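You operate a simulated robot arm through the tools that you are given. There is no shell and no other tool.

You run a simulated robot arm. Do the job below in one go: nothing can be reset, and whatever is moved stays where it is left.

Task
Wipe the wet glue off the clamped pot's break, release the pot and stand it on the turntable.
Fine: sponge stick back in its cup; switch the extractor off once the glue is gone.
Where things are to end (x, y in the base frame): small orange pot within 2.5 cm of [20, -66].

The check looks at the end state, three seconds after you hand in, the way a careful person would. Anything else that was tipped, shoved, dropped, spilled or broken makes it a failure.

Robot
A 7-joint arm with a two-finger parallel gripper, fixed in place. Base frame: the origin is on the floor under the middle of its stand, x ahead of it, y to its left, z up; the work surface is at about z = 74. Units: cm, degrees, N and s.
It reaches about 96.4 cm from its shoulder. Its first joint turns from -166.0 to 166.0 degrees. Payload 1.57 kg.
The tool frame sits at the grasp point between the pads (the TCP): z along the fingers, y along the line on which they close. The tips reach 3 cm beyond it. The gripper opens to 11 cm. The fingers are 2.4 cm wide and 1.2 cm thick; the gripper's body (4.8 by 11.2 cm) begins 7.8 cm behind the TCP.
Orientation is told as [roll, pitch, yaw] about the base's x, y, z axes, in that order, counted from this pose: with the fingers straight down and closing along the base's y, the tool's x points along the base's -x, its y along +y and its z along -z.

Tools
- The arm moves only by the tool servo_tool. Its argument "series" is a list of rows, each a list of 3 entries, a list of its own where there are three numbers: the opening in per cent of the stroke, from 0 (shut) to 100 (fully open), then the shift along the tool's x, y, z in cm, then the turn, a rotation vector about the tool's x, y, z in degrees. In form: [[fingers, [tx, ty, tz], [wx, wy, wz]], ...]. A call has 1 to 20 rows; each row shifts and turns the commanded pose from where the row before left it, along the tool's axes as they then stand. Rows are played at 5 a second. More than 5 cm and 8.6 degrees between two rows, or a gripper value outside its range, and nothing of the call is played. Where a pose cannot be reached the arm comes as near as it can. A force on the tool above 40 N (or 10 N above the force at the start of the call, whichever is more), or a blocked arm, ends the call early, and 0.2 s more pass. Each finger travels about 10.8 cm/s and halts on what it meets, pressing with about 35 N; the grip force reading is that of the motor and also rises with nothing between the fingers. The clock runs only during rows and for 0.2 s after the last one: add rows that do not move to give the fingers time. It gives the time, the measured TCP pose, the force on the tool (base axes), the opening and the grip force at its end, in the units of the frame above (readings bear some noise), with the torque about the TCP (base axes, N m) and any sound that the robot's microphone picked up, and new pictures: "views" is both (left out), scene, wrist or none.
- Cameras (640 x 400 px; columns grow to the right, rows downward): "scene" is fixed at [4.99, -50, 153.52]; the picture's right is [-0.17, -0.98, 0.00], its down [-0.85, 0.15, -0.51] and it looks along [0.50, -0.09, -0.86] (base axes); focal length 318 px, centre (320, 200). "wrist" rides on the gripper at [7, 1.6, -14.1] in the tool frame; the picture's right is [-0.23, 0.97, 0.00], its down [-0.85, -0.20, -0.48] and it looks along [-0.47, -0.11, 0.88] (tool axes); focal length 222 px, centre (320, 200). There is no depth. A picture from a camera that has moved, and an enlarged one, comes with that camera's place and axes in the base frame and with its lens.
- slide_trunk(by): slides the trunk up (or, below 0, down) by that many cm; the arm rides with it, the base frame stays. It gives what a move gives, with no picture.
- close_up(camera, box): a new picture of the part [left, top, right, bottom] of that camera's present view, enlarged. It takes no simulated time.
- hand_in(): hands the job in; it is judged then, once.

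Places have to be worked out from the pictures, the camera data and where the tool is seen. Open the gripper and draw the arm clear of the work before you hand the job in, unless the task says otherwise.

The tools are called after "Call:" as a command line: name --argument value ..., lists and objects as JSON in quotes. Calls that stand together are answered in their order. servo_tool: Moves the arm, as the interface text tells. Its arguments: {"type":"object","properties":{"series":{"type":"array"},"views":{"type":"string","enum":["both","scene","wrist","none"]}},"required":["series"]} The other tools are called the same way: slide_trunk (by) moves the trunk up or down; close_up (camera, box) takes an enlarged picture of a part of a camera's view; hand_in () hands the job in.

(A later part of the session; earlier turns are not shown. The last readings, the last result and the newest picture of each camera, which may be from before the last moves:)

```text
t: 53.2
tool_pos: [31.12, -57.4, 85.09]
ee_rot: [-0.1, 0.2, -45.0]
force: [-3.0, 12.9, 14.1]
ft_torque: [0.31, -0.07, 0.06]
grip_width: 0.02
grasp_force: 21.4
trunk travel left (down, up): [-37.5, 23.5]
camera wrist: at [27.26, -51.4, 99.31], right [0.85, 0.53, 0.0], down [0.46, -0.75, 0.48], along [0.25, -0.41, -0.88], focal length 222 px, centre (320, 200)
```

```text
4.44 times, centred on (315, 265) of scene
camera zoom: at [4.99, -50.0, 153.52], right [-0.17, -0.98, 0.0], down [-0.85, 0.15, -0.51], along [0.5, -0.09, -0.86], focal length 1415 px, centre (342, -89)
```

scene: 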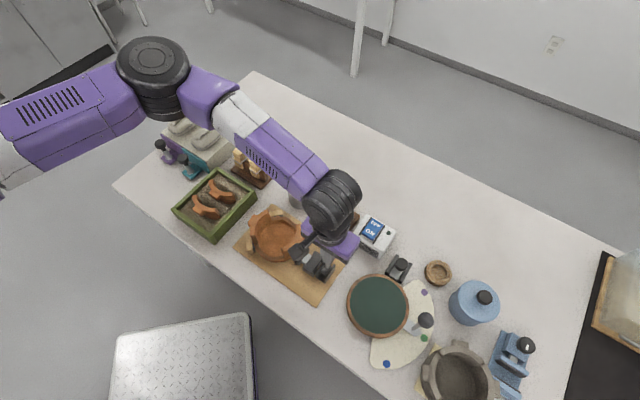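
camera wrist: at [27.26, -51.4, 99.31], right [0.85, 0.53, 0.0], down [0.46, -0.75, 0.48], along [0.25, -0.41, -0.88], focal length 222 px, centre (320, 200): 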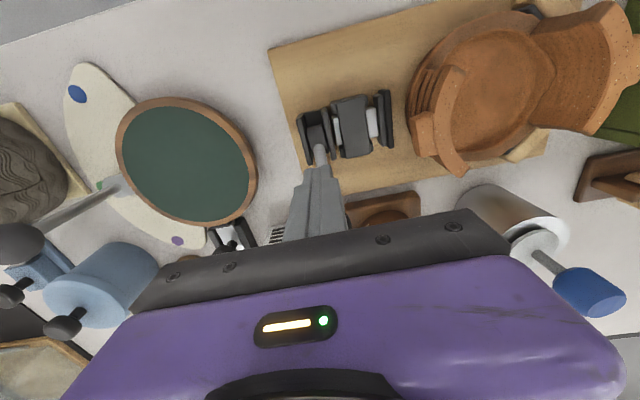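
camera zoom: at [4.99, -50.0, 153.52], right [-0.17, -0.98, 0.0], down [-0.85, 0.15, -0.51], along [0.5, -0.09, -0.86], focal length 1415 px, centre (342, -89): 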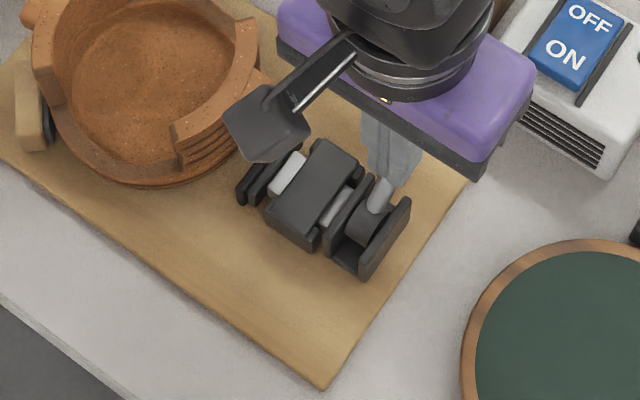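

The lever reached its stop (about 19 N) and the pad is about 2 cm off the pot: released. I back off and rise.

Call:
servo_tool --series '[[0, [0.6, 0, -0.4], [0, 0, 0]], [0, [0.6, 0, -1], [0, 0, 0]], [0, [0.5, 0, -3], [0, 0, 0]], [0, [0, 0, -4], [0, 0, 0]], [0, [0, 0, -4], [0, 0, 0]], [0, [0, 0, -4], [0, 0, 0]], [0, [0, 0, 0], [0, 0, 0]]]' --views "both"

Call:
close_up --camera "scene" --box '[230, 200, 350, 310]'

Call:
close_up --camera "wrist" --box '[260, 30, 460, 190]'

```text
t: 54.8
tool_pos: [30.24, -56.32, 101.64]
ee_rot: [0.0, 0.0, -45.0]
force: [-0.3, 0.2, -0.5]
ft_torque: [0.0, -0.01, 0.0]
grip_width: 0.0
grasp_force: 21.6
trunk travel left (down, up): [-37.5, 23.5]
camera wrist: at [26.3, -50.27, 115.78], right [0.85, 0.53, 0.0], down [0.46, -0.74, 0.48], along [0.25, -0.41, -0.88], focal length 222 px, centre (320, 200)
```

scene: 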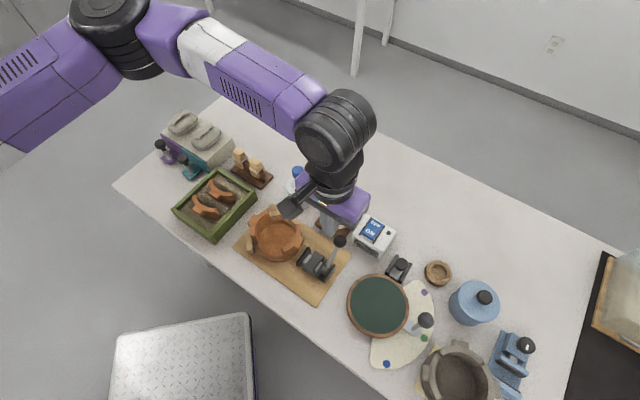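
wrist: 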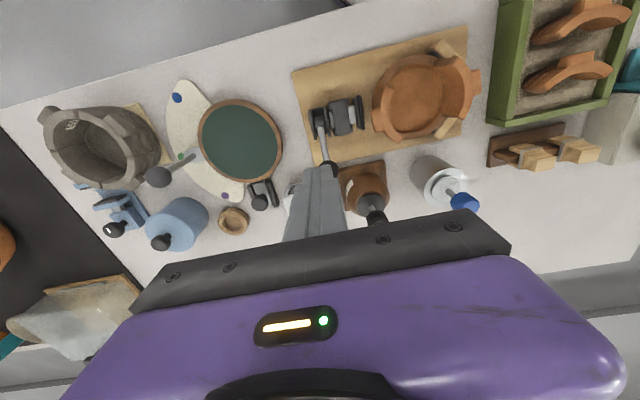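

```text
3.64 times, centred on (290, 255) of scene
camera zoom: at [4.99, -50.0, 153.52], right [-0.17, -0.98, 0.0], down [-0.85, 0.15, -0.51], along [0.5, -0.09, -0.86], focal length 1158 px, centre (429, 0)
```

zoom: 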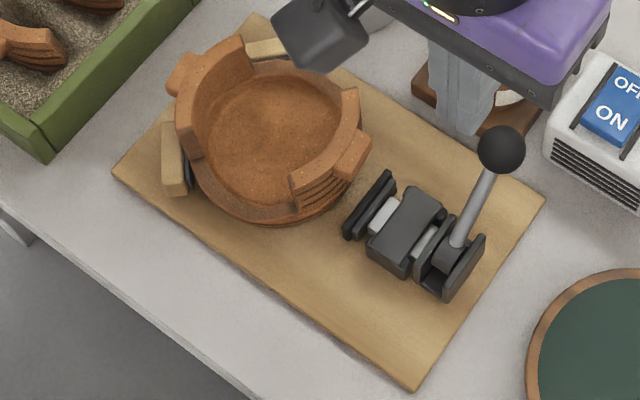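

```text
2.50 times, centred on (360, 110) of wrist
camera zoom: at [26.3, -50.27, 115.78], right [0.85, 0.53, 0.0], down [0.46, -0.74, 0.48], along [0.25, -0.41, -0.88], focal length 555 px, centre (220, 425)
```

zoom: 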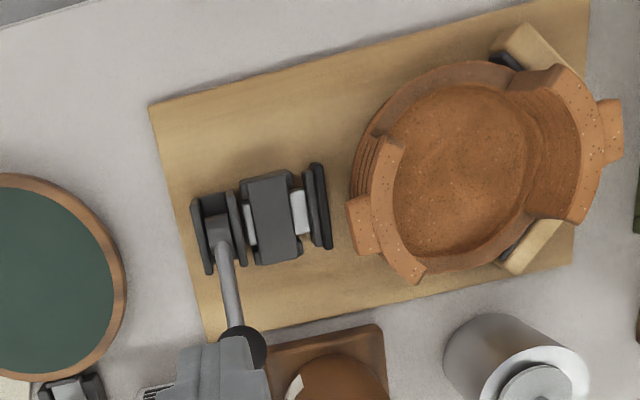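

Clamp is open and holds. I'll pinch the pot's right tall wall at its back segment (about angle 263° from pot centre, near (39.2,-51)), clear of the lug, pad and V-blocks. I rotate to yaw -7°, open to 4.4 cm and hover above it.

Call:
servo_tool --series '[[40, [0, 0, 0], [0, 0, -7.6]], [40, [0, 0, 0], [0, 0, -7.6]], [40, [0, 0, 0], [0, 0, -7.6]], [40, [0, 0, 0], [0, 0, -7.6]], [40, [0, 0, 0], [0, 0, -7.6]], [40, [-2.76, 2.12, 0], [0, 0, 0]], [40, [-2.76, 2.12, 0], [0, 0, 0]], [40, [-2.76, 2.12, 0], [0, 0, 0]], [40, [0, 0, 3.5], [0, 0, 0]], [40, [0, 0, 3.5], [0, 0, 0]], [40, [0, 0, 0], [0, 0, 0]]]' --views "both"

Call:
close_up --camera "scene" --box '[240, 190, 330, 270]'

Call:
close_up --camera "wrist" --box '[240, 60, 440, 220]'

```text
t: 57.2
tool_pos: [39.04, -50.85, 94.5]
ee_rot: [-0.1, 0.0, -6.9]
force: [-0.3, 0.4, -0.9]
ft_torque: [-0.03, 0.01, 0.01]
grip_width: 4.39
grasp_force: 0.0
trunk travel left (down, up): [-37.5, 23.5]
camera wrist: at [32.27, -48.4, 108.66], right [0.34, 0.94, 0.0], down [0.83, -0.3, 0.48], along [0.45, -0.17, -0.88], focal length 222 px, centre (320, 200)
```

scene: 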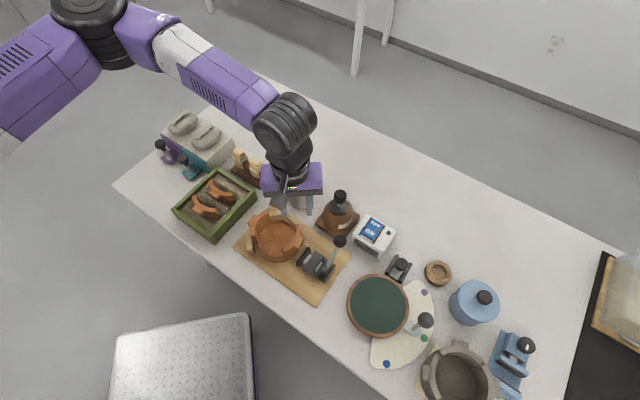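
wrist: 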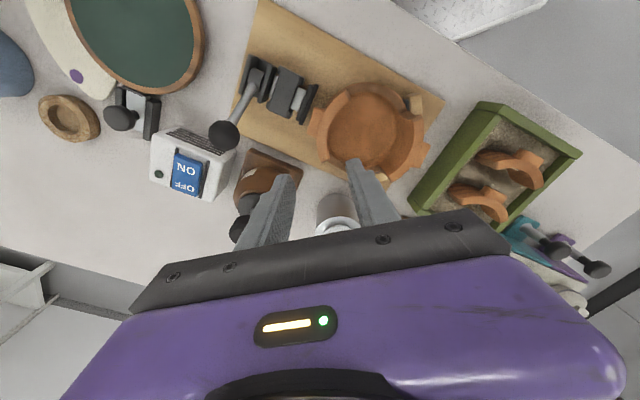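

```text
5.00 times, centred on (285, 230) of scene
camera zoom: at [4.99, -50.0, 153.52], right [-0.17, -0.98, 0.0], down [-0.85, 0.15, -0.51], along [0.5, -0.09, -0.86], focal length 1592 px, centre (495, 50)
```

zoom: 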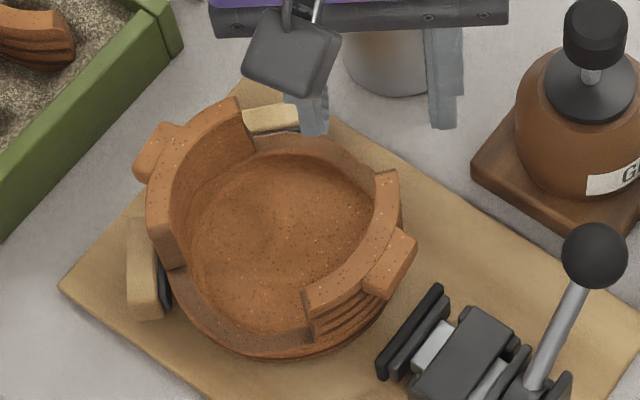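

```text
2.50 times, centred on (340, 140) of wrist
camera zoom: at [32.27, -48.4, 108.66], right [0.34, 0.94, 0.0], down [0.83, -0.3, 0.48], along [0.45, -0.17, -0.88], focal length 555 px, centre (270, 350)
```

zoom: 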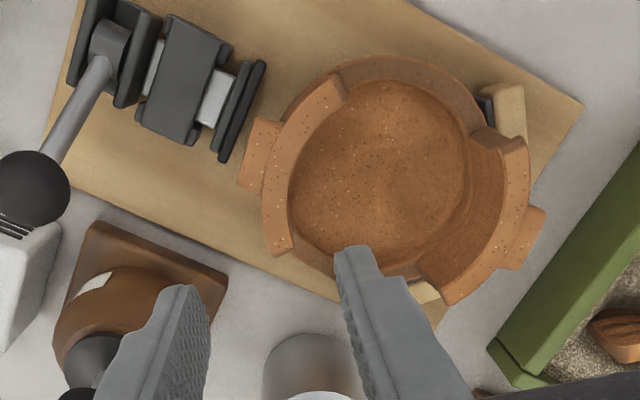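

The wall segment centre is at about (39.6,-50.7) with 1.3 cm thickness. I shift over it and descend until the tips are just above the rim, then check.

Call:
servo_tool --series '[[40, [-0.64, 0.21, 2.5], [0, 0, -2]], [40, [0, 0, 3], [0, 0, 0]], [40, [0, 0, 2.5], [0, 0, 0]], [40, [0, 0, 0], [0, 0, 0]]]' --views "both"

Call:
close_up --camera "scene" --box '[240, 190, 330, 270]'

Call:
close_up --camera "wrist" --box '[240, 60, 440, 220]'

```text
t: 58.2
tool_pos: [39.66, -50.75, 86.58]
ee_rot: [0.0, 0.0, -4.9]
force: [0.8, -0.4, -0.1]
ft_torque: [0.0, 0.02, -0.03]
grip_width: 4.4
grasp_force: 0.0
trunk travel left (down, up): [-37.5, 23.5]
camera wrist: at [32.81, -48.59, 100.75], right [0.31, 0.95, 0.0], down [0.84, -0.27, 0.48], along [0.45, -0.15, -0.88], focal length 222 px, centre (320, 200)
```

scene: 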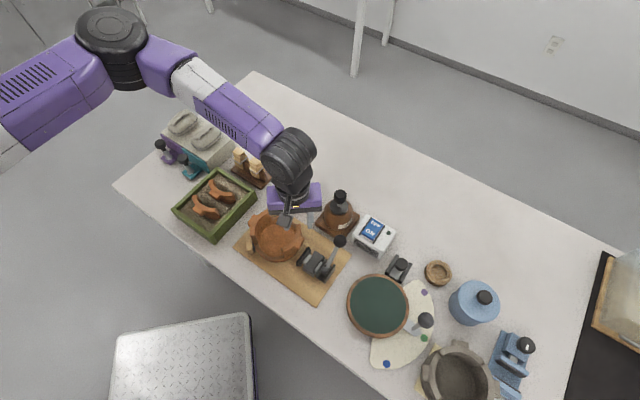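
wrist: 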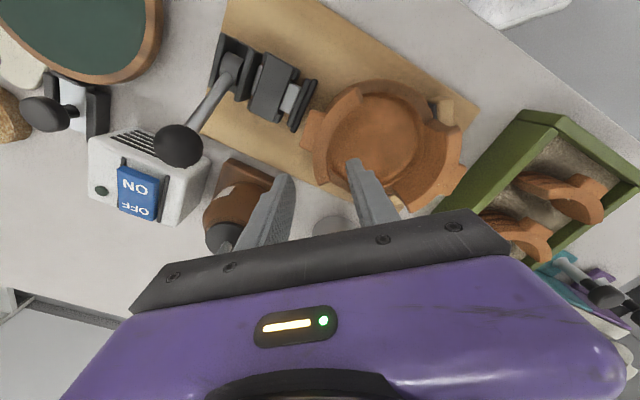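

```text
5.00 times, centred on (285, 230) of scene
camera zoom: at [4.99, -50.0, 153.52], right [-0.17, -0.98, 0.0], down [-0.85, 0.15, -0.51], along [0.5, -0.09, -0.86], focal length 1592 px, centre (495, 50)
```

zoom: 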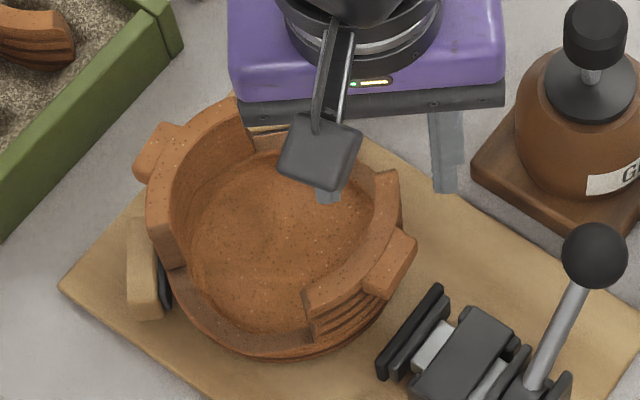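

```text
2.50 times, centred on (340, 140) of wrist
camera zoom: at [32.81, -48.59, 100.75], right [0.31, 0.95, 0.0], down [0.84, -0.27, 0.48], along [0.45, -0.15, -0.88], focal length 555 px, centre (270, 350)
```

zoom: 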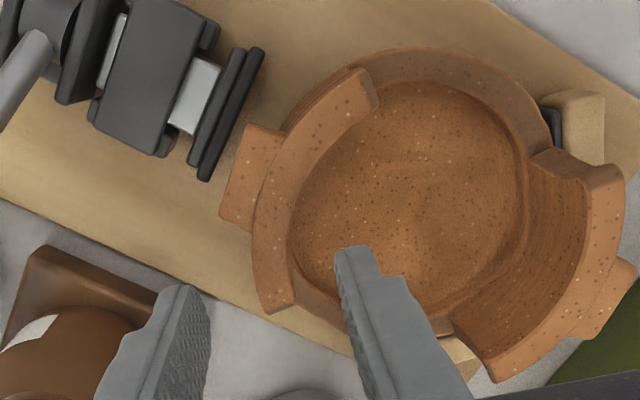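

Alignment is good; I correct the yaw to about -9° and descend astride the wall to TCP z≈81.2.

Call:
servo_tool --series '[[40, [0.15, 0.05, 0], [0, 0, 4]], [40, [0, 0, 1.5], [0, 0, 0]], [40, [0, 0, 1.5], [0, 0, 0]], [40, [0, 0, 1.2], [0, 0, 0]], [40, [0, 0, 0], [0, 0, 0]]]' --views "none"

Call:
servo_tool --series '[[40, [0, 0, 0.5], [0, 0, 0]], [40, [0, 0, 0.5], [0, 0, 0]], [40, [0, 0, 0], [0, 0, 0]]]' --views "both"

Call:
close_up --camera "scene" --box '[240, 190, 330, 270]'

Call:
close_up --camera "wrist" --box '[240, 60, 440, 220]'

```text
t: 59.4
tool_pos: [39.42, -50.81, 82.28]
ee_rot: [-0.1, 0.0, -9.0]
force: [0.6, 0.8, 0.4]
ft_torque: [-0.02, 0.0, 0.02]
grip_width: 4.41
grasp_force: 0.1
trunk travel left (down, up): [-37.5, 23.5]
```

```text
t: 60.2
tool_pos: [39.38, -50.74, 81.26]
ee_rot: [-0.2, 0.0, -8.9]
force: [-0.6, 0.1, -0.3]
ft_torque: [0.01, -0.01, 0.01]
grip_width: 4.41
grasp_force: 0.2
trunk travel left (down, up): [-37.5, 23.5]
camera wrist: at [32.76, -48.11, 95.42], right [0.38, 0.93, 0.0], down [0.81, -0.33, 0.48], along [0.44, -0.18, -0.88], focal length 222 px, centre (320, 200)
```

scene: 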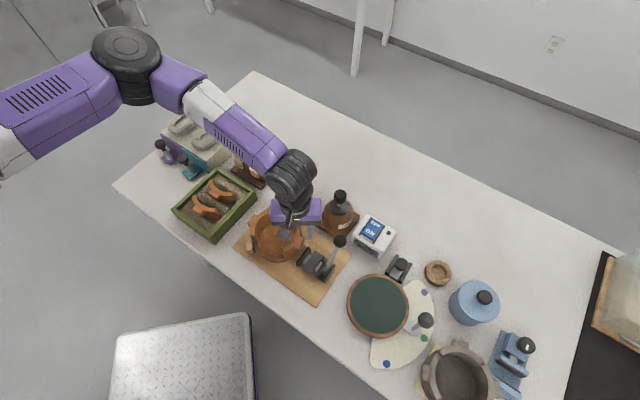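
wrist: 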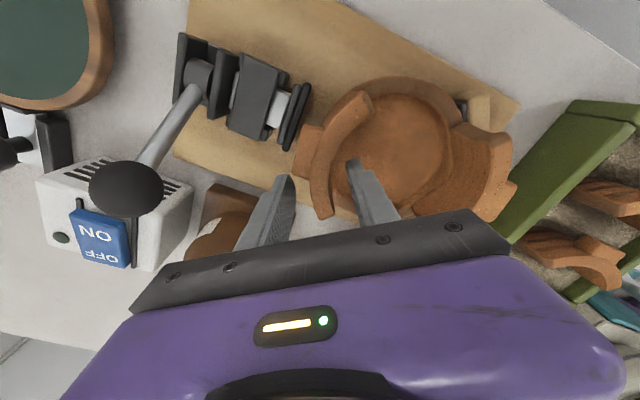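

```text
5.00 times, centred on (285, 230) of scene
camera zoom: at [4.99, -50.0, 153.52], right [-0.17, -0.98, 0.0], down [-0.85, 0.15, -0.51], along [0.5, -0.09, -0.86], focal length 1592 px, centre (495, 50)
```

zoom: 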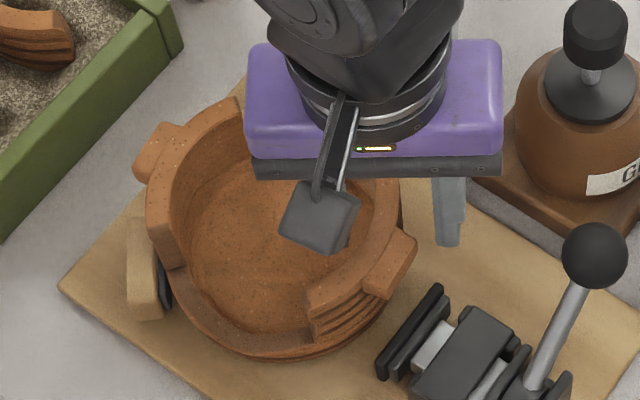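

```text
2.50 times, centred on (340, 140) of wrist
camera zoom: at [32.76, -48.11, 95.42], right [0.38, 0.93, 0.0], down [0.81, -0.33, 0.48], along [0.44, -0.18, -0.88], focal length 555 px, centre (270, 350)
```

zoom: 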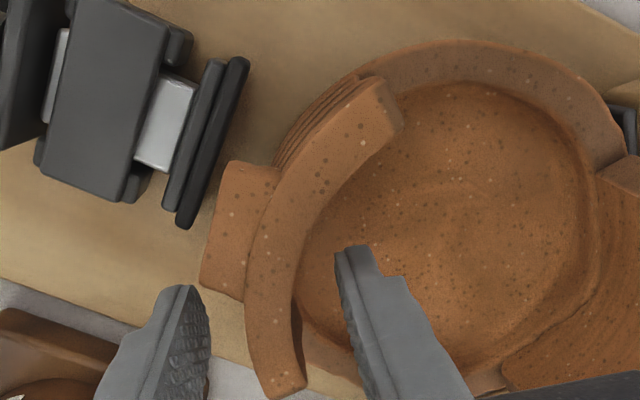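

No contact; the fingers straddle the wall, centred between lug and wall end. I close the gripper.

Call:
servo_tool --series '[[25, [0, 0, 0], [0, 0, 0]], [15, [0, 0, 0], [0, 0, 0]], [0, [0, 0, 0], [0, 0, 0]], [0, [0, 0, 0], [0, 0, 0]], [0, [0, 0, 0], [0, 0, 0]]]' --views "both"

Call:
close_up --camera "wrist" --box '[240, 60, 440, 220]'

Call:
close_up --camera "scene" --box '[240, 190, 330, 270]'

```text
t: 61.4
tool_pos: [39.49, -50.77, 81.28]
ee_rot: [-0.1, 0.0, -8.9]
force: [1.6, 1.5, 6.8]
ft_torque: [1.08, -0.2, -0.1]
grip_width: 1.33
grasp_force: 29.8
trunk travel left (down, up): [-37.5, 23.5]
camera wrist: at [32.78, -48.11, 95.46], right [0.38, 0.93, 0.0], down [0.81, -0.33, 0.48], along [0.44, -0.18, -0.88], focal length 222 px, centre (320, 200)
```

scene: 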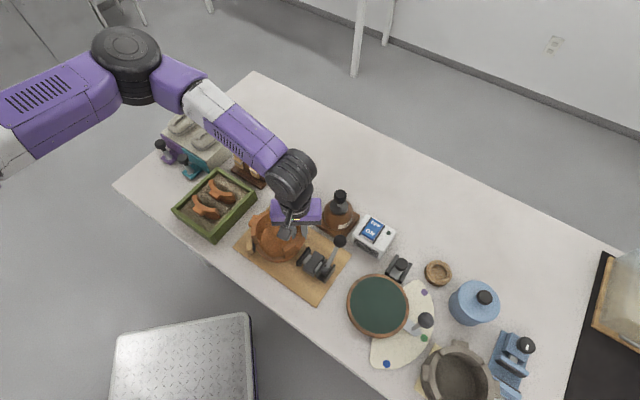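
wrist: 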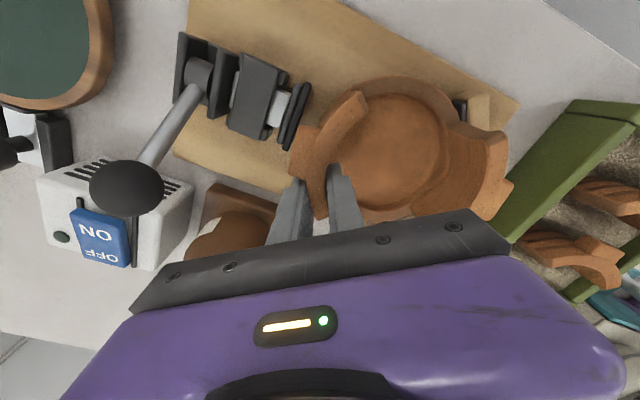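

```text
2.50 times, centred on (340, 140) of wrist
camera zoom: at [32.78, -48.11, 95.46], right [0.38, 0.93, 0.0], down [0.81, -0.33, 0.48], along [0.44, -0.18, -0.88], focal length 555 px, centre (270, 350)
```

zoom: 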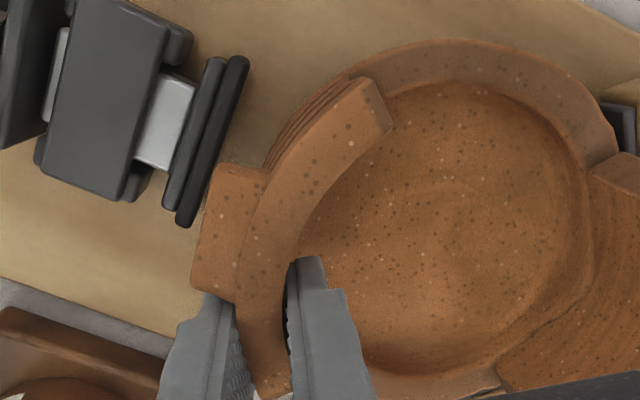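

```text
5.00 times, centred on (285, 230) of scene
camera zoom: at [4.99, -50.0, 153.52], right [-0.17, -0.98, 0.0], down [-0.85, 0.15, -0.51], along [0.5, -0.09, -0.86], focal length 1592 px, centre (495, 50)
```

zoom: 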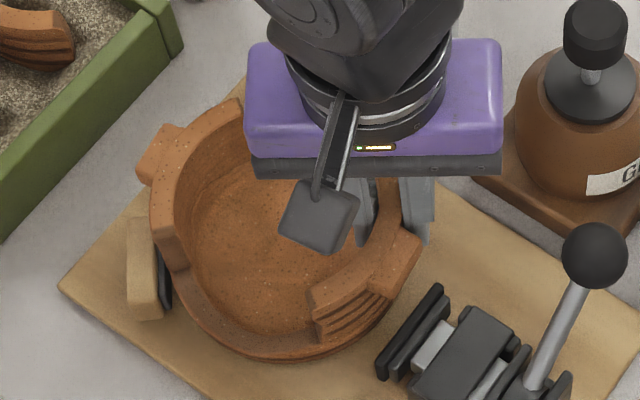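

The wall is held (1.33 cm). There is some torque, so I lift just a little (with a tiny shift toward the clamp to clear the V-blocks) and check the load and tilt.

Call:
servo_tool --series '[[0, [0.1, -0.1, -0.4], [0, 0, 0]], [0, [0.1, -0.1, -0.6], [0, 0, 0]], [0, [0, 0, -0.5], [0, 0, 0]], [0, [0, 0, 0], [0, 0, 0]]]' --views "both"

Call:
close_up --camera "wrist" --box '[240, 60, 440, 220]'

Call:
close_up --camera "scene" --box '[240, 190, 330, 270]'

```text
t: 62.4
tool_pos: [39.31, -50.89, 82.74]
ee_rot: [-0.1, 0.2, -8.9]
force: [1.0, 0.4, -5.1]
ft_torque: [-0.24, 0.05, 0.0]
grip_width: 1.26
grasp_force: 29.8
trunk travel left (down, up): [-37.5, 23.5]
camera wrist: at [32.52, -48.28, 96.97], right [0.38, 0.93, 0.0], down [0.81, -0.33, 0.48], along [0.44, -0.18, -0.88], focal length 222 px, centre (320, 200)
```

scene: 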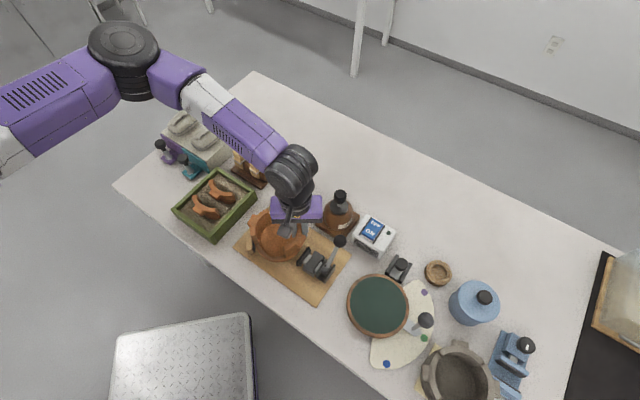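
wrist: 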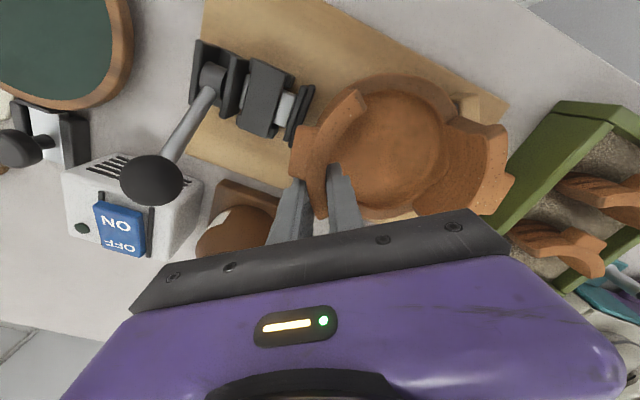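

```text
2.50 times, centred on (340, 140) of wrist
camera zoom: at [32.52, -48.28, 96.97], right [0.38, 0.93, 0.0], down [0.81, -0.33, 0.48], along [0.44, -0.18, -0.88], focal length 555 px, centre (270, 350)
```

zoom: 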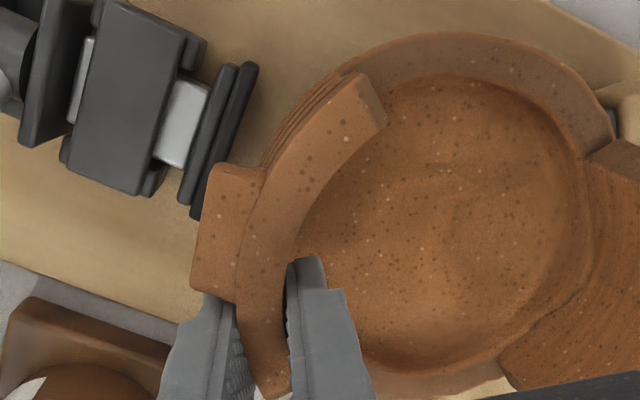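

```text
5.00 times, centred on (285, 230) of scene
camera zoom: at [4.99, -50.0, 153.52], right [-0.17, -0.98, 0.0], down [-0.85, 0.15, -0.51], along [0.5, -0.09, -0.86], focal length 1592 px, centre (495, 50)
```

zoom: 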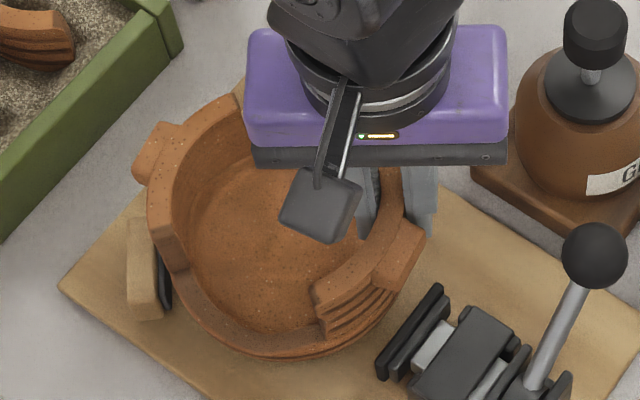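

The pot hangs free: -5.1 N (about 0.5 kg) with matching torque. I lift it further, well above the clamp and lever.

Call:
servo_tool --series '[[0, [0, 0, -1], [0, 0, 0]], [0, [0, 0, -1.5], [0, 0, 0]], [0, [0, 0, -2], [0, 0, 0]], [0, [0, 0, -2.5], [0, 0, 0]], [0, [0, 0, -2.5], [0, 0, 0]], [0, [0, 0, -2.5], [0, 0, 0]], [0, [0, 0, -2.5], [0, 0, 0]], [0, [0, 0, 0], [0, 0, 0]], [0, [0, 0, 0], [0, 0, 0]]]' --views "both"

Call:
close_up --camera "wrist" --box '[240, 60, 440, 220]'

Call:
close_up --camera "scene" --box '[220, 150, 330, 250]'

```text
t: 64.4
tool_pos: [39.33, -50.95, 97.3]
ee_rot: [-0.1, -0.1, -8.9]
force: [0.4, 0.2, -4.1]
ft_torque: [-0.25, 0.03, 0.0]
grip_width: 1.3
grasp_force: 29.7
trunk travel left (down, up): [-37.5, 23.5]
camera wrist: at [32.58, -48.22, 111.46], right [0.38, 0.93, 0.0], down [0.81, -0.33, 0.48], along [0.44, -0.18, -0.88], focal length 222 px, centre (320, 200)
```

scene: 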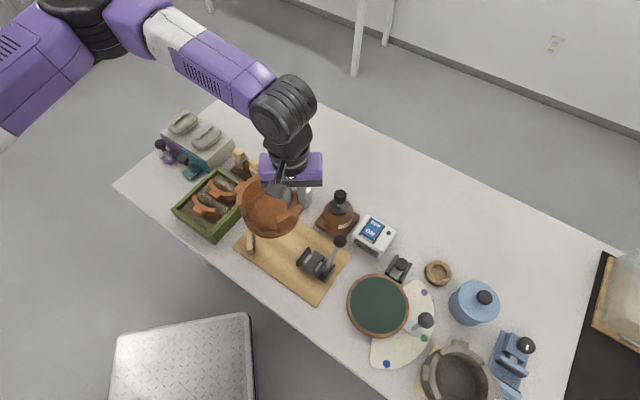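
wrist: 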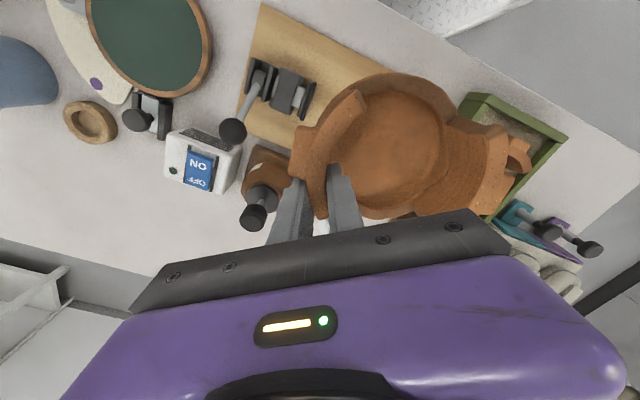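

```text
2.50 times, centred on (340, 140) of wrist
camera zoom: at [32.58, -48.22, 111.46], right [0.38, 0.93, 0.0], down [0.81, -0.33, 0.48], along [0.44, -0.18, -0.88], focal length 555 px, centre (270, 350)
```

zoom: 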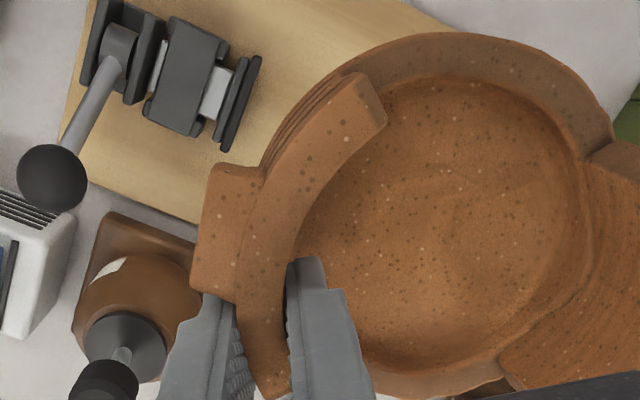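

```text
4.00 times, centred on (275, 200) of scene
camera zoom: at [4.99, -50.0, 153.52], right [-0.17, -0.98, 0.0], down [-0.85, 0.15, -0.51], along [0.5, -0.09, -0.86], focal length 1274 px, centre (500, 200)
```

zoom: 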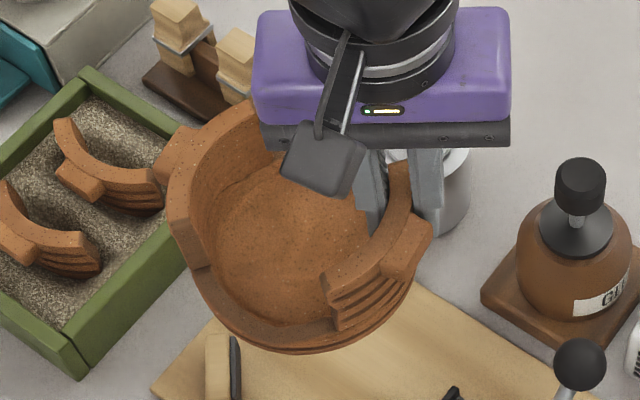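

I check how level the hanging pot is with more views.

Call:
close_up --camera "wrist" --box '[280, 60, 540, 222]'

Call:
close_up --camera "scene" --box '[235, 165, 310, 240]'

```text
2.46 times, centred on (410, 141) of wrist
camera zoom: at [32.58, -48.22, 111.46], right [0.38, 0.93, 0.0], down [0.81, -0.33, 0.48], along [0.44, -0.18, -0.88], focal length 547 px, centre (98, 345)
```

zoom: 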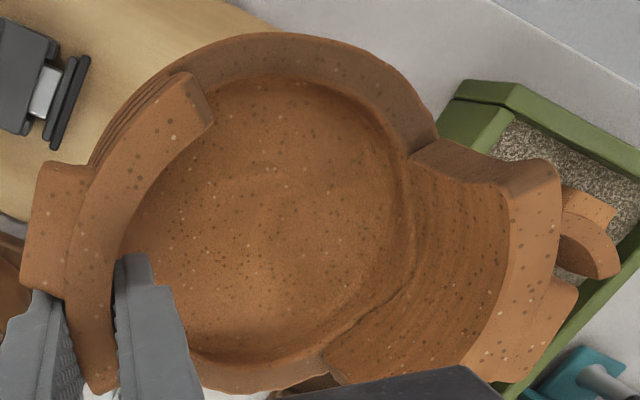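

```text
5.33 times, centred on (272, 202) of scene
camera zoom: at [4.99, -50.0, 153.52], right [-0.17, -0.98, 0.0], down [-0.85, 0.15, -0.51], along [0.5, -0.09, -0.86], focal length 1698 px, centre (573, 187)
```

zoom: 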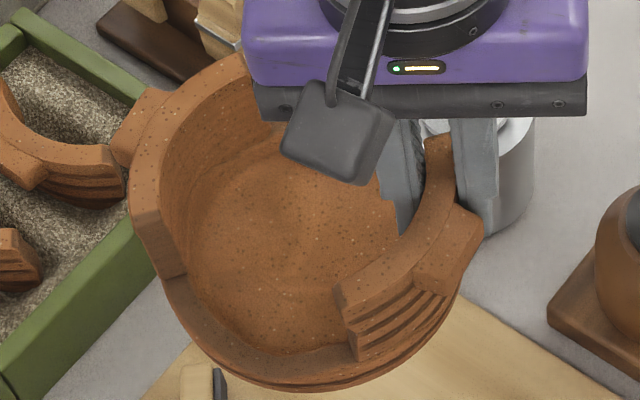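

The pot hangs practically level and hasn't slipped; its centre is about 5.7 cm from the TCP along the tool's +y. I carry it (bottom at about z=91) toward the front, near (17,-62), before rotating.

Call:
servo_tool --series '[[0, [1.4, -1.0, 0], [0, 0, 0]], [0, [2.3, -1.6, 0], [0, 0, 0]], [0, [2.6, -1.85, 0], [0, 0, 0]], [0, [2.6, -1.85, 0], [0, 0, 0]], [0, [2.6, -1.85, 0], [0, 0, 0]], [0, [2.6, -1.85, 0], [0, 0, 0]], [0, [2.6, -1.85, 0], [0, 0, 0]], [0, [2.2, -1.5, 0], [0, 0, 0]], [0, [1.4, -0.97, 0], [0, 0, 0]], [0, [0, 0, 0], [0, 0, 0]]]' --views "both"

```text
t: 66.6
tool_pos: [16.91, -62.03, 97.32]
ee_rot: [0.0, 0.0, -8.8]
force: [0.1, 0.6, -4.5]
ft_torque: [-0.23, 0.02, -0.02]
grip_width: 1.31
grasp_force: 30.0
trunk travel left (down, up): [-37.5, 23.5]
camera wrist: at [10.21, -59.32, 111.43], right [0.38, 0.93, 0.0], down [0.81, -0.33, 0.48], along [0.44, -0.18, -0.88], focal length 222 px, centre (320, 200)
```

scene: 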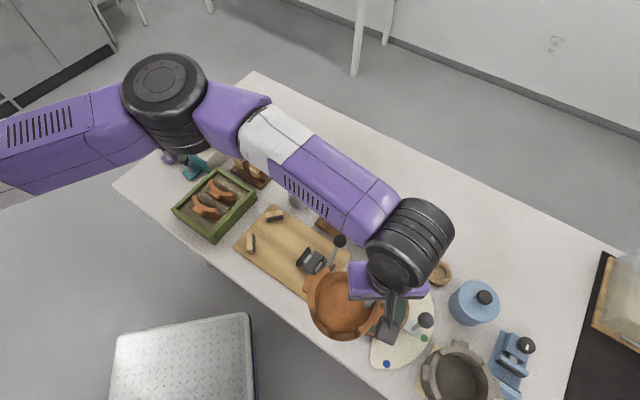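
wrist: 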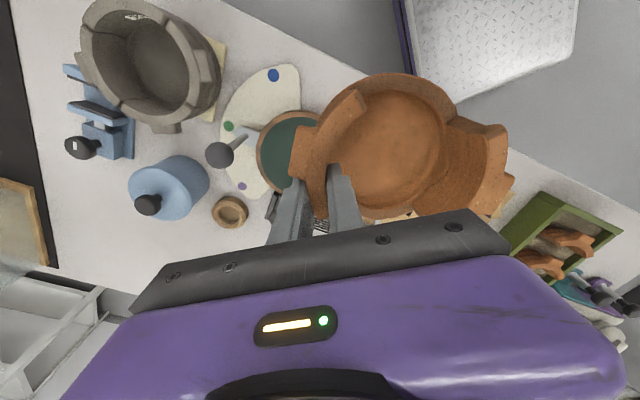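

Carrying well. Now I rotate by 90° (clockwise from above) so the lugs point away from the turntable's lever knob.

Call:
servo_tool --series '[[0, [0, 0, 0], [0, 0, 5]], [0, [0, 0, 0], [0, 0, 7]], [0, [0, 0, 0], [0, 0, 8]], [0, [0, 0, 0], [0, 0, 8]], [0, [0, 0, 0], [0, 0, 8]], [0, [0, 0, 0], [0, 0, 8]], [0, [0, 0, 0], [0, 0, 8]], [0, [0, 0, 0], [0, 0, 8]], [0, [0, 0, 0], [0, 0, 8]], [0, [0, 0, 0], [0, 0, 8]], [0, [0, 0, 0], [0, 0, 8]], [0, [0, 0, 0], [0, 0, 6]], [0, [0, 0, 0], [0, 0, 0]]]' --views "both"

```text
t: 69.4
tool_pos: [17.08, -61.86, 97.29]
ee_rot: [-0.1, 0.0, -99.0]
force: [0.0, -0.2, -4.4]
ft_torque: [0.09, 0.28, -0.01]
grip_width: 1.29
grasp_force: 29.7
trunk travel left (down, up): [-37.5, 23.5]
camera wrist: at [19.62, -55.29, 111.46], right [0.93, -0.38, 0.0], down [-0.33, -0.81, 0.48], along [-0.18, -0.44, -0.88], focal length 222 px, centre (320, 200)
```

scene: 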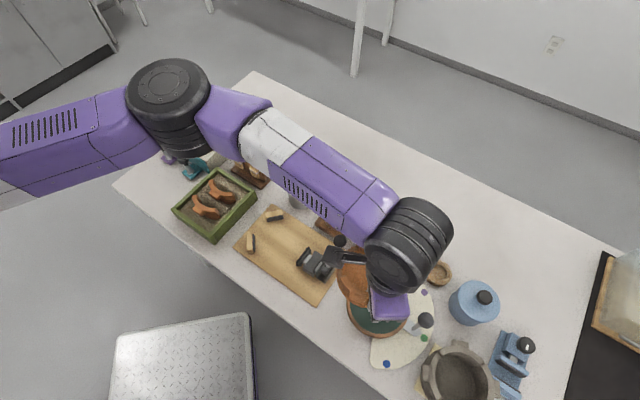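
wrist: 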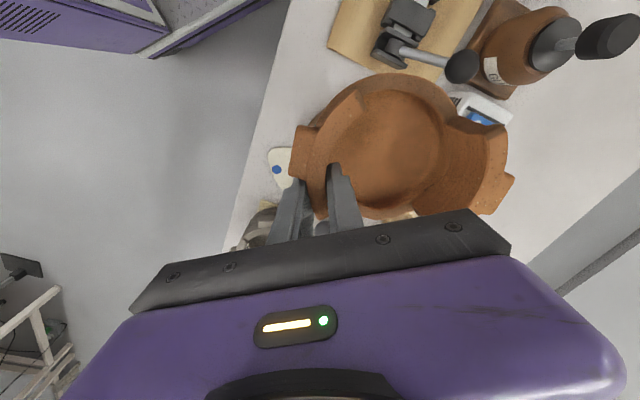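

Rotation done at yaw -99°. I move so the pot centre should be at (20,-66) and lower it part way, then verify with pictures.

Call:
servo_tool --series '[[0, [-1.8, -1.1, 0], [0, 0, 0]], [0, [-1.83, -1.09, 0], [0, 0, 0]], [0, [0, 0, 2], [0, 0, 0]], [0, [0, 0, 2.5], [0, 0, 0]], [0, [0, 0, 2.5], [0, 0, 0]], [0, [0, 0, 0], [0, 0, 0]]]' --views "both"

Call:
close_up --camera "scene" --box '[330, 230, 450, 350]'

Call:
close_up --camera "wrist" --box '[260, 50, 530, 220]'

```text
t: 70.8
tool_pos: [14.31, -65.23, 90.23]
ee_rot: [0.0, -0.1, -98.9]
force: [-1.1, -1.1, -4.0]
ft_torque: [0.02, 0.26, -0.01]
grip_width: 1.31
grasp_force: 29.9
trunk travel left (down, up): [-37.5, 23.5]
camera wrist: at [16.86, -58.55, 104.43], right [0.93, -0.38, 0.0], down [-0.33, -0.81, 0.48], along [-0.18, -0.44, -0.88], focal length 222 px, centre (320, 200)
```

scene: 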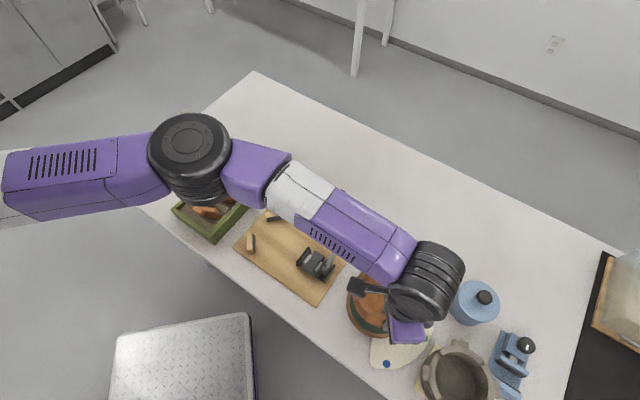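
wrist: 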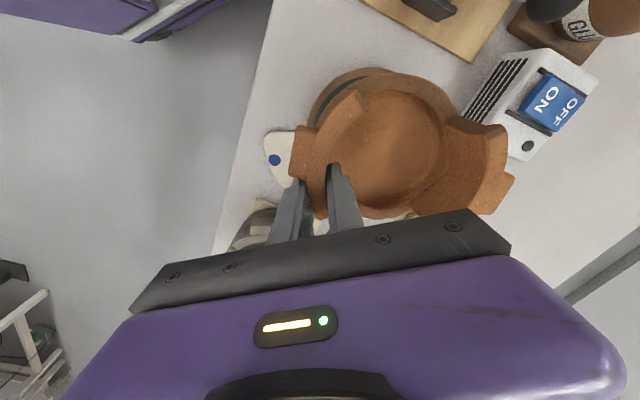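

```text
3.33 times, centred on (390, 290) of scene
camera zoom: at [4.99, -50.0, 153.52], right [-0.17, -0.98, 0.0], down [-0.85, 0.15, -0.51], along [0.5, -0.09, -0.86], focal length 1061 px, centre (87, -100)
```

zoom: 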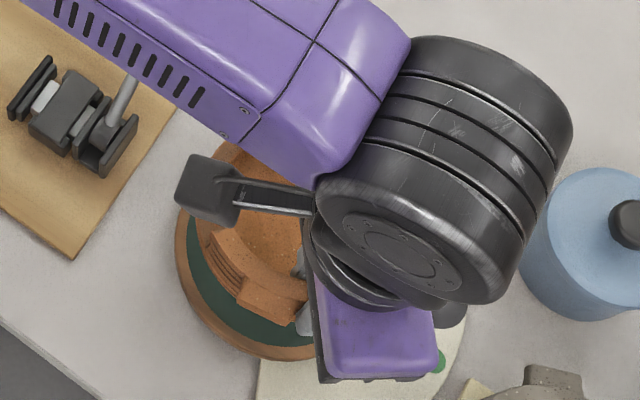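

```text
2.35 times, centred on (395, 135) of wrist
camera zoom: at [16.86, -58.55, 104.43], right [0.93, -0.38, 0.0], down [-0.33, -0.81, 0.48], along [-0.18, -0.44, -0.88], focal length 523 px, centre (144, 353)
```

zoom: 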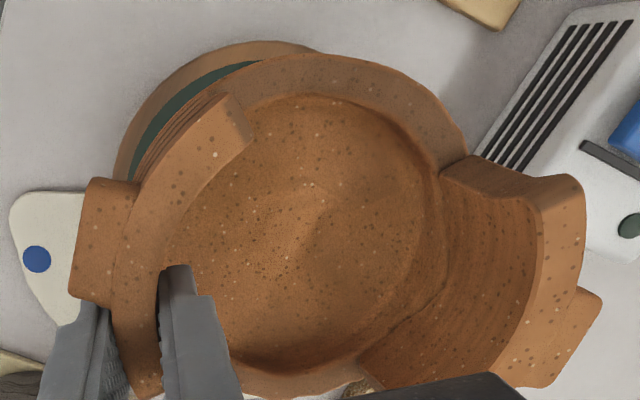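

The pot centre works out to about (19.75,-66.2). I make a small correction and lower to just above the turntable surface.

Call:
servo_tool --series '[[0, [0.23, 0.21, 1.5], [0, 0, 0]], [0, [0, 0, 2], [0, 0, 0]], [0, [0, 0, 1.8], [0, 0, 0]], [0, [0, 0, 1.0], [0, 0, 0]], [0, [0, 0, 0], [0, 0, 0]]]' --views "both"

Call:
close_up --camera "scene" --box '[330, 230, 450, 350]'

Call:
close_up --camera "wrist" --box '[260, 50, 530, 220]'

```text
t: 72.0
tool_pos: [14.62, -64.93, 83.99]
ee_rot: [0.1, -0.2, -99.1]
force: [-0.6, 0.7, -4.6]
ft_torque: [0.03, 0.25, -0.02]
grip_width: 1.28
grasp_force: 29.5
trunk travel left (down, up): [-37.5, 23.5]
camera wrist: at [17.21, -58.31, 98.16], right [0.93, -0.38, 0.0], down [-0.33, -0.81, 0.48], along [-0.18, -0.44, -0.88], focal length 222 px, centre (320, 200)
```

scene: 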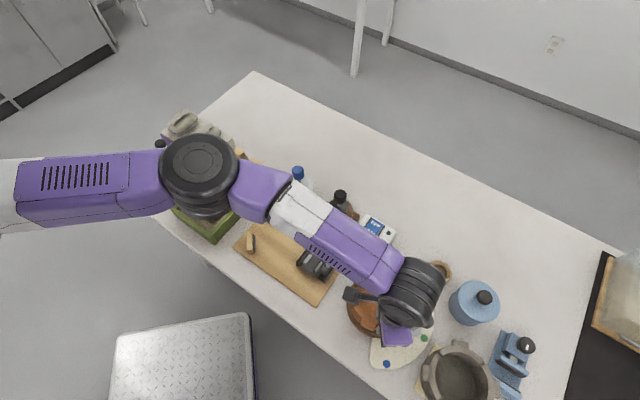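
wrist: 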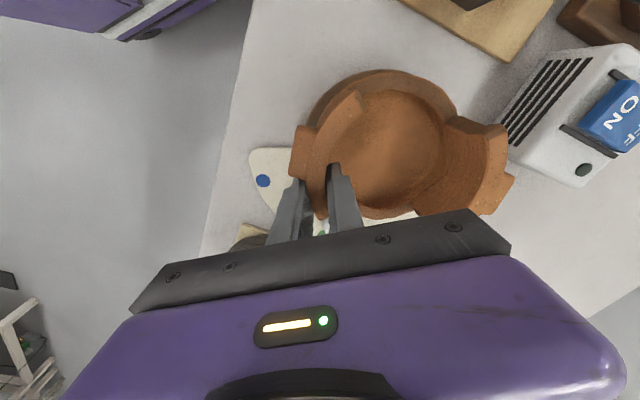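

```text
3.33 times, centred on (390, 290) of scene
camera zoom: at [4.99, -50.0, 153.52], right [-0.17, -0.98, 0.0], down [-0.85, 0.15, -0.51], along [0.5, -0.09, -0.86], focal length 1061 px, centre (87, -100)
```

zoom: 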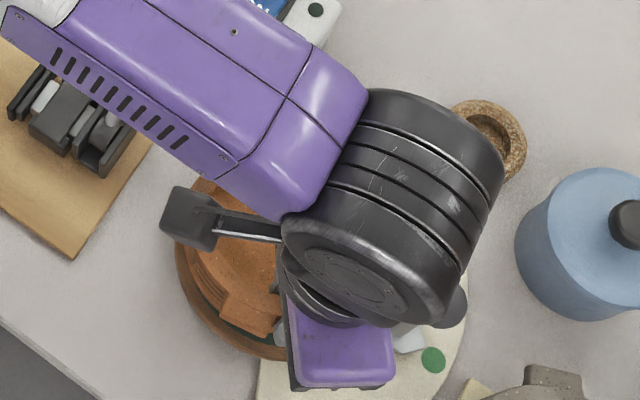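

```text
2.35 times, centred on (395, 135) of wrist
camera zoom: at [17.21, -58.31, 98.16], right [0.93, -0.38, 0.0], down [-0.33, -0.81, 0.48], along [-0.18, -0.44, -0.88], focal length 523 px, centre (144, 353)
```

zoom: 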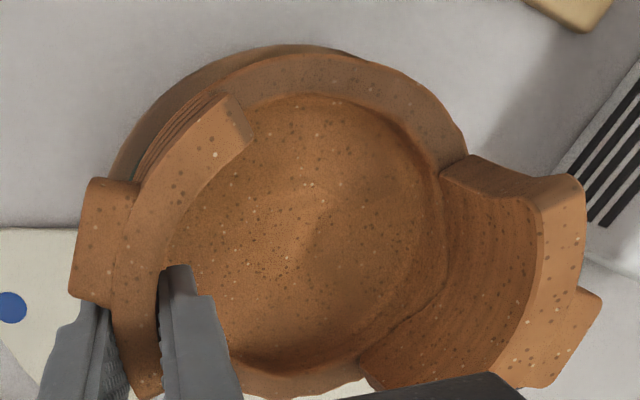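

Still hanging (-4.6 N). I lower in small steps until the turntable takes the weight.

Call:
servo_tool --series '[[0, [0, 0, 0.4], [0, 0, 0]], [0, [0, 0, 0.3], [0, 0, 0]], [0, [0, 0, 0], [0, 0, 0]]]' --views "none"

Call:
servo_tool --series '[[0, [0, 0, 0.25], [0, 0, 0]], [0, [0, 0, 0], [0, 0, 0]]]' --views "none"

```text
t: 72.8
tool_pos: [14.61, -64.84, 83.34]
ee_rot: [0.0, 0.0, -98.9]
force: [-0.4, 0.3, -4.0]
ft_torque: [0.01, 0.28, 0.02]
grip_width: 1.28
grasp_force: 29.6
trunk travel left (down, up): [-37.5, 23.5]
```

```text
t: 73.4
tool_pos: [14.52, -65.08, 83.11]
ee_rot: [0.0, -0.3, -98.9]
force: [-0.2, 2.1, 9.9]
ft_torque: [0.23, -1.2, 0.15]
grip_width: 1.3
grasp_force: 29.8
trunk travel left (down, up): [-37.5, 23.5]
```

The turntable now carries the pot with practically the same force pattern as when it was gripped flat on the board. I open the fingers gently.

Call:
servo_tool --series '[[14, [0, 0, 0], [0, 0, 0]], [18, [0, 0, 0], [0, 0, 0]], [25, [0, 0, 0], [0, 0, 0]], [35, [0, 0, 0], [0, 0, 0]], [35, [0, 0, 0], [0, 0, 0]]]' --views "both"

Call:
close_up --camera "wrist" --box '[260, 50, 530, 220]'

```text
t: 74.6
tool_pos: [14.53, -65.04, 83.1]
ee_rot: [0.0, 0.0, -98.9]
force: [-0.7, -0.1, -0.5]
ft_torque: [-0.02, -0.01, -0.02]
grip_width: 3.85
grasp_force: 0.1
trunk travel left (down, up): [-37.5, 23.5]
camera wrist: at [17.17, -58.36, 97.16], right [0.93, -0.38, 0.0], down [-0.33, -0.81, 0.48], along [-0.18, -0.44, -0.88], focal length 222 px, centre (320, 200)
```

scene: 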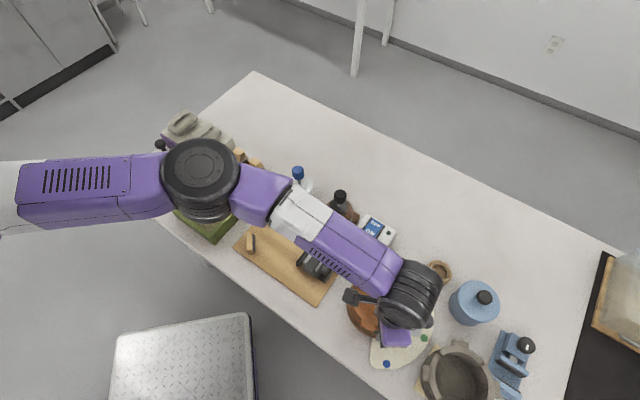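
wrist: 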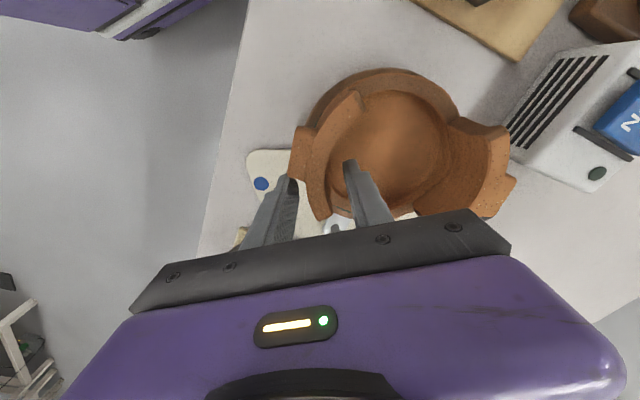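

```text
2.35 times, centred on (395, 135) of wrist
camera zoom: at [17.17, -58.36, 97.16], right [0.93, -0.38, 0.0], down [-0.33, -0.81, 0.48], along [-0.18, -0.44, -0.88], focal length 523 px, centre (144, 353)
```

zoom: 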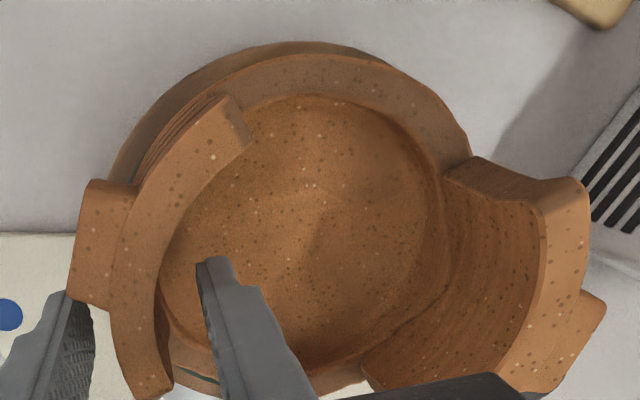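

Released with clearance on both sides of the wall and no force. I raise straight up and then look at the result.

Call:
servo_tool --series '[[35, [0, 0, -1.5], [0, 0, 0]], [35, [0, 0, -2.5], [0, 0, 0]], [35, [0, 0, -3.5], [0, 0, 0]], [35, [0, 0, -4.5], [0, 0, 0]], [35, [0, 0, -4.5], [0, 0, 0]], [35, [0, 0, -4.5], [0, 0, 0]], [35, [0, 0, 0], [0, 0, 0]]]' --views "both"

Call:
close_up --camera "wrist" --box '[260, 30, 460, 190]'

```text
t: 76.2
tool_pos: [14.42, -65.06, 104.01]
ee_rot: [-0.2, -0.1, -99.0]
force: [-0.3, 0.3, 0.5]
ft_torque: [0.03, 0.0, -0.01]
grip_width: 3.84
grasp_force: 0.1
trunk travel left (down, up): [-37.5, 23.5]
camera wrist: at [17.0, -58.48, 118.11], right [0.93, -0.38, 0.0], down [-0.33, -0.81, 0.48], along [-0.18, -0.44, -0.88], focal length 222 px, centre (320, 200)
```

scene: 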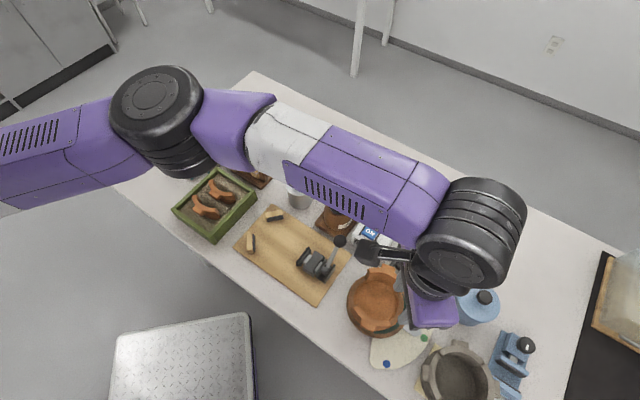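
wrist: 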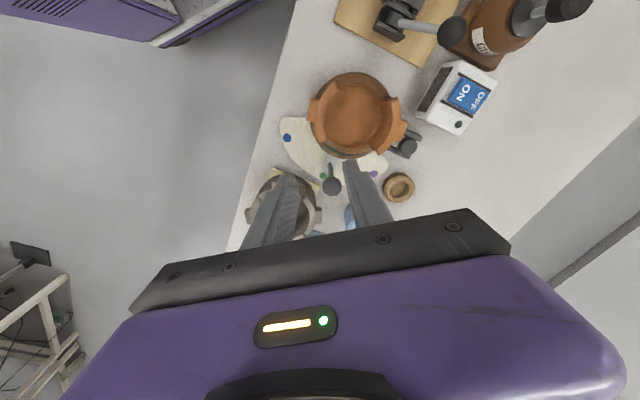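

```text
2.50 times, centred on (360, 110) of wrist
camera zoom: at [17.0, -58.48, 118.11], right [0.93, -0.38, 0.0], down [-0.33, -0.81, 0.48], along [-0.18, -0.44, -0.88], focal length 555 px, centre (220, 425)
```

zoom: 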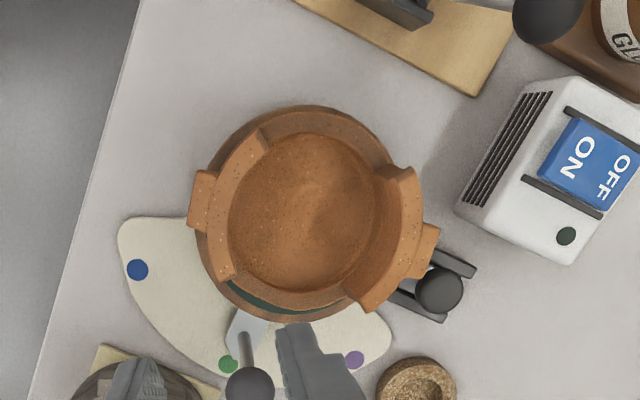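

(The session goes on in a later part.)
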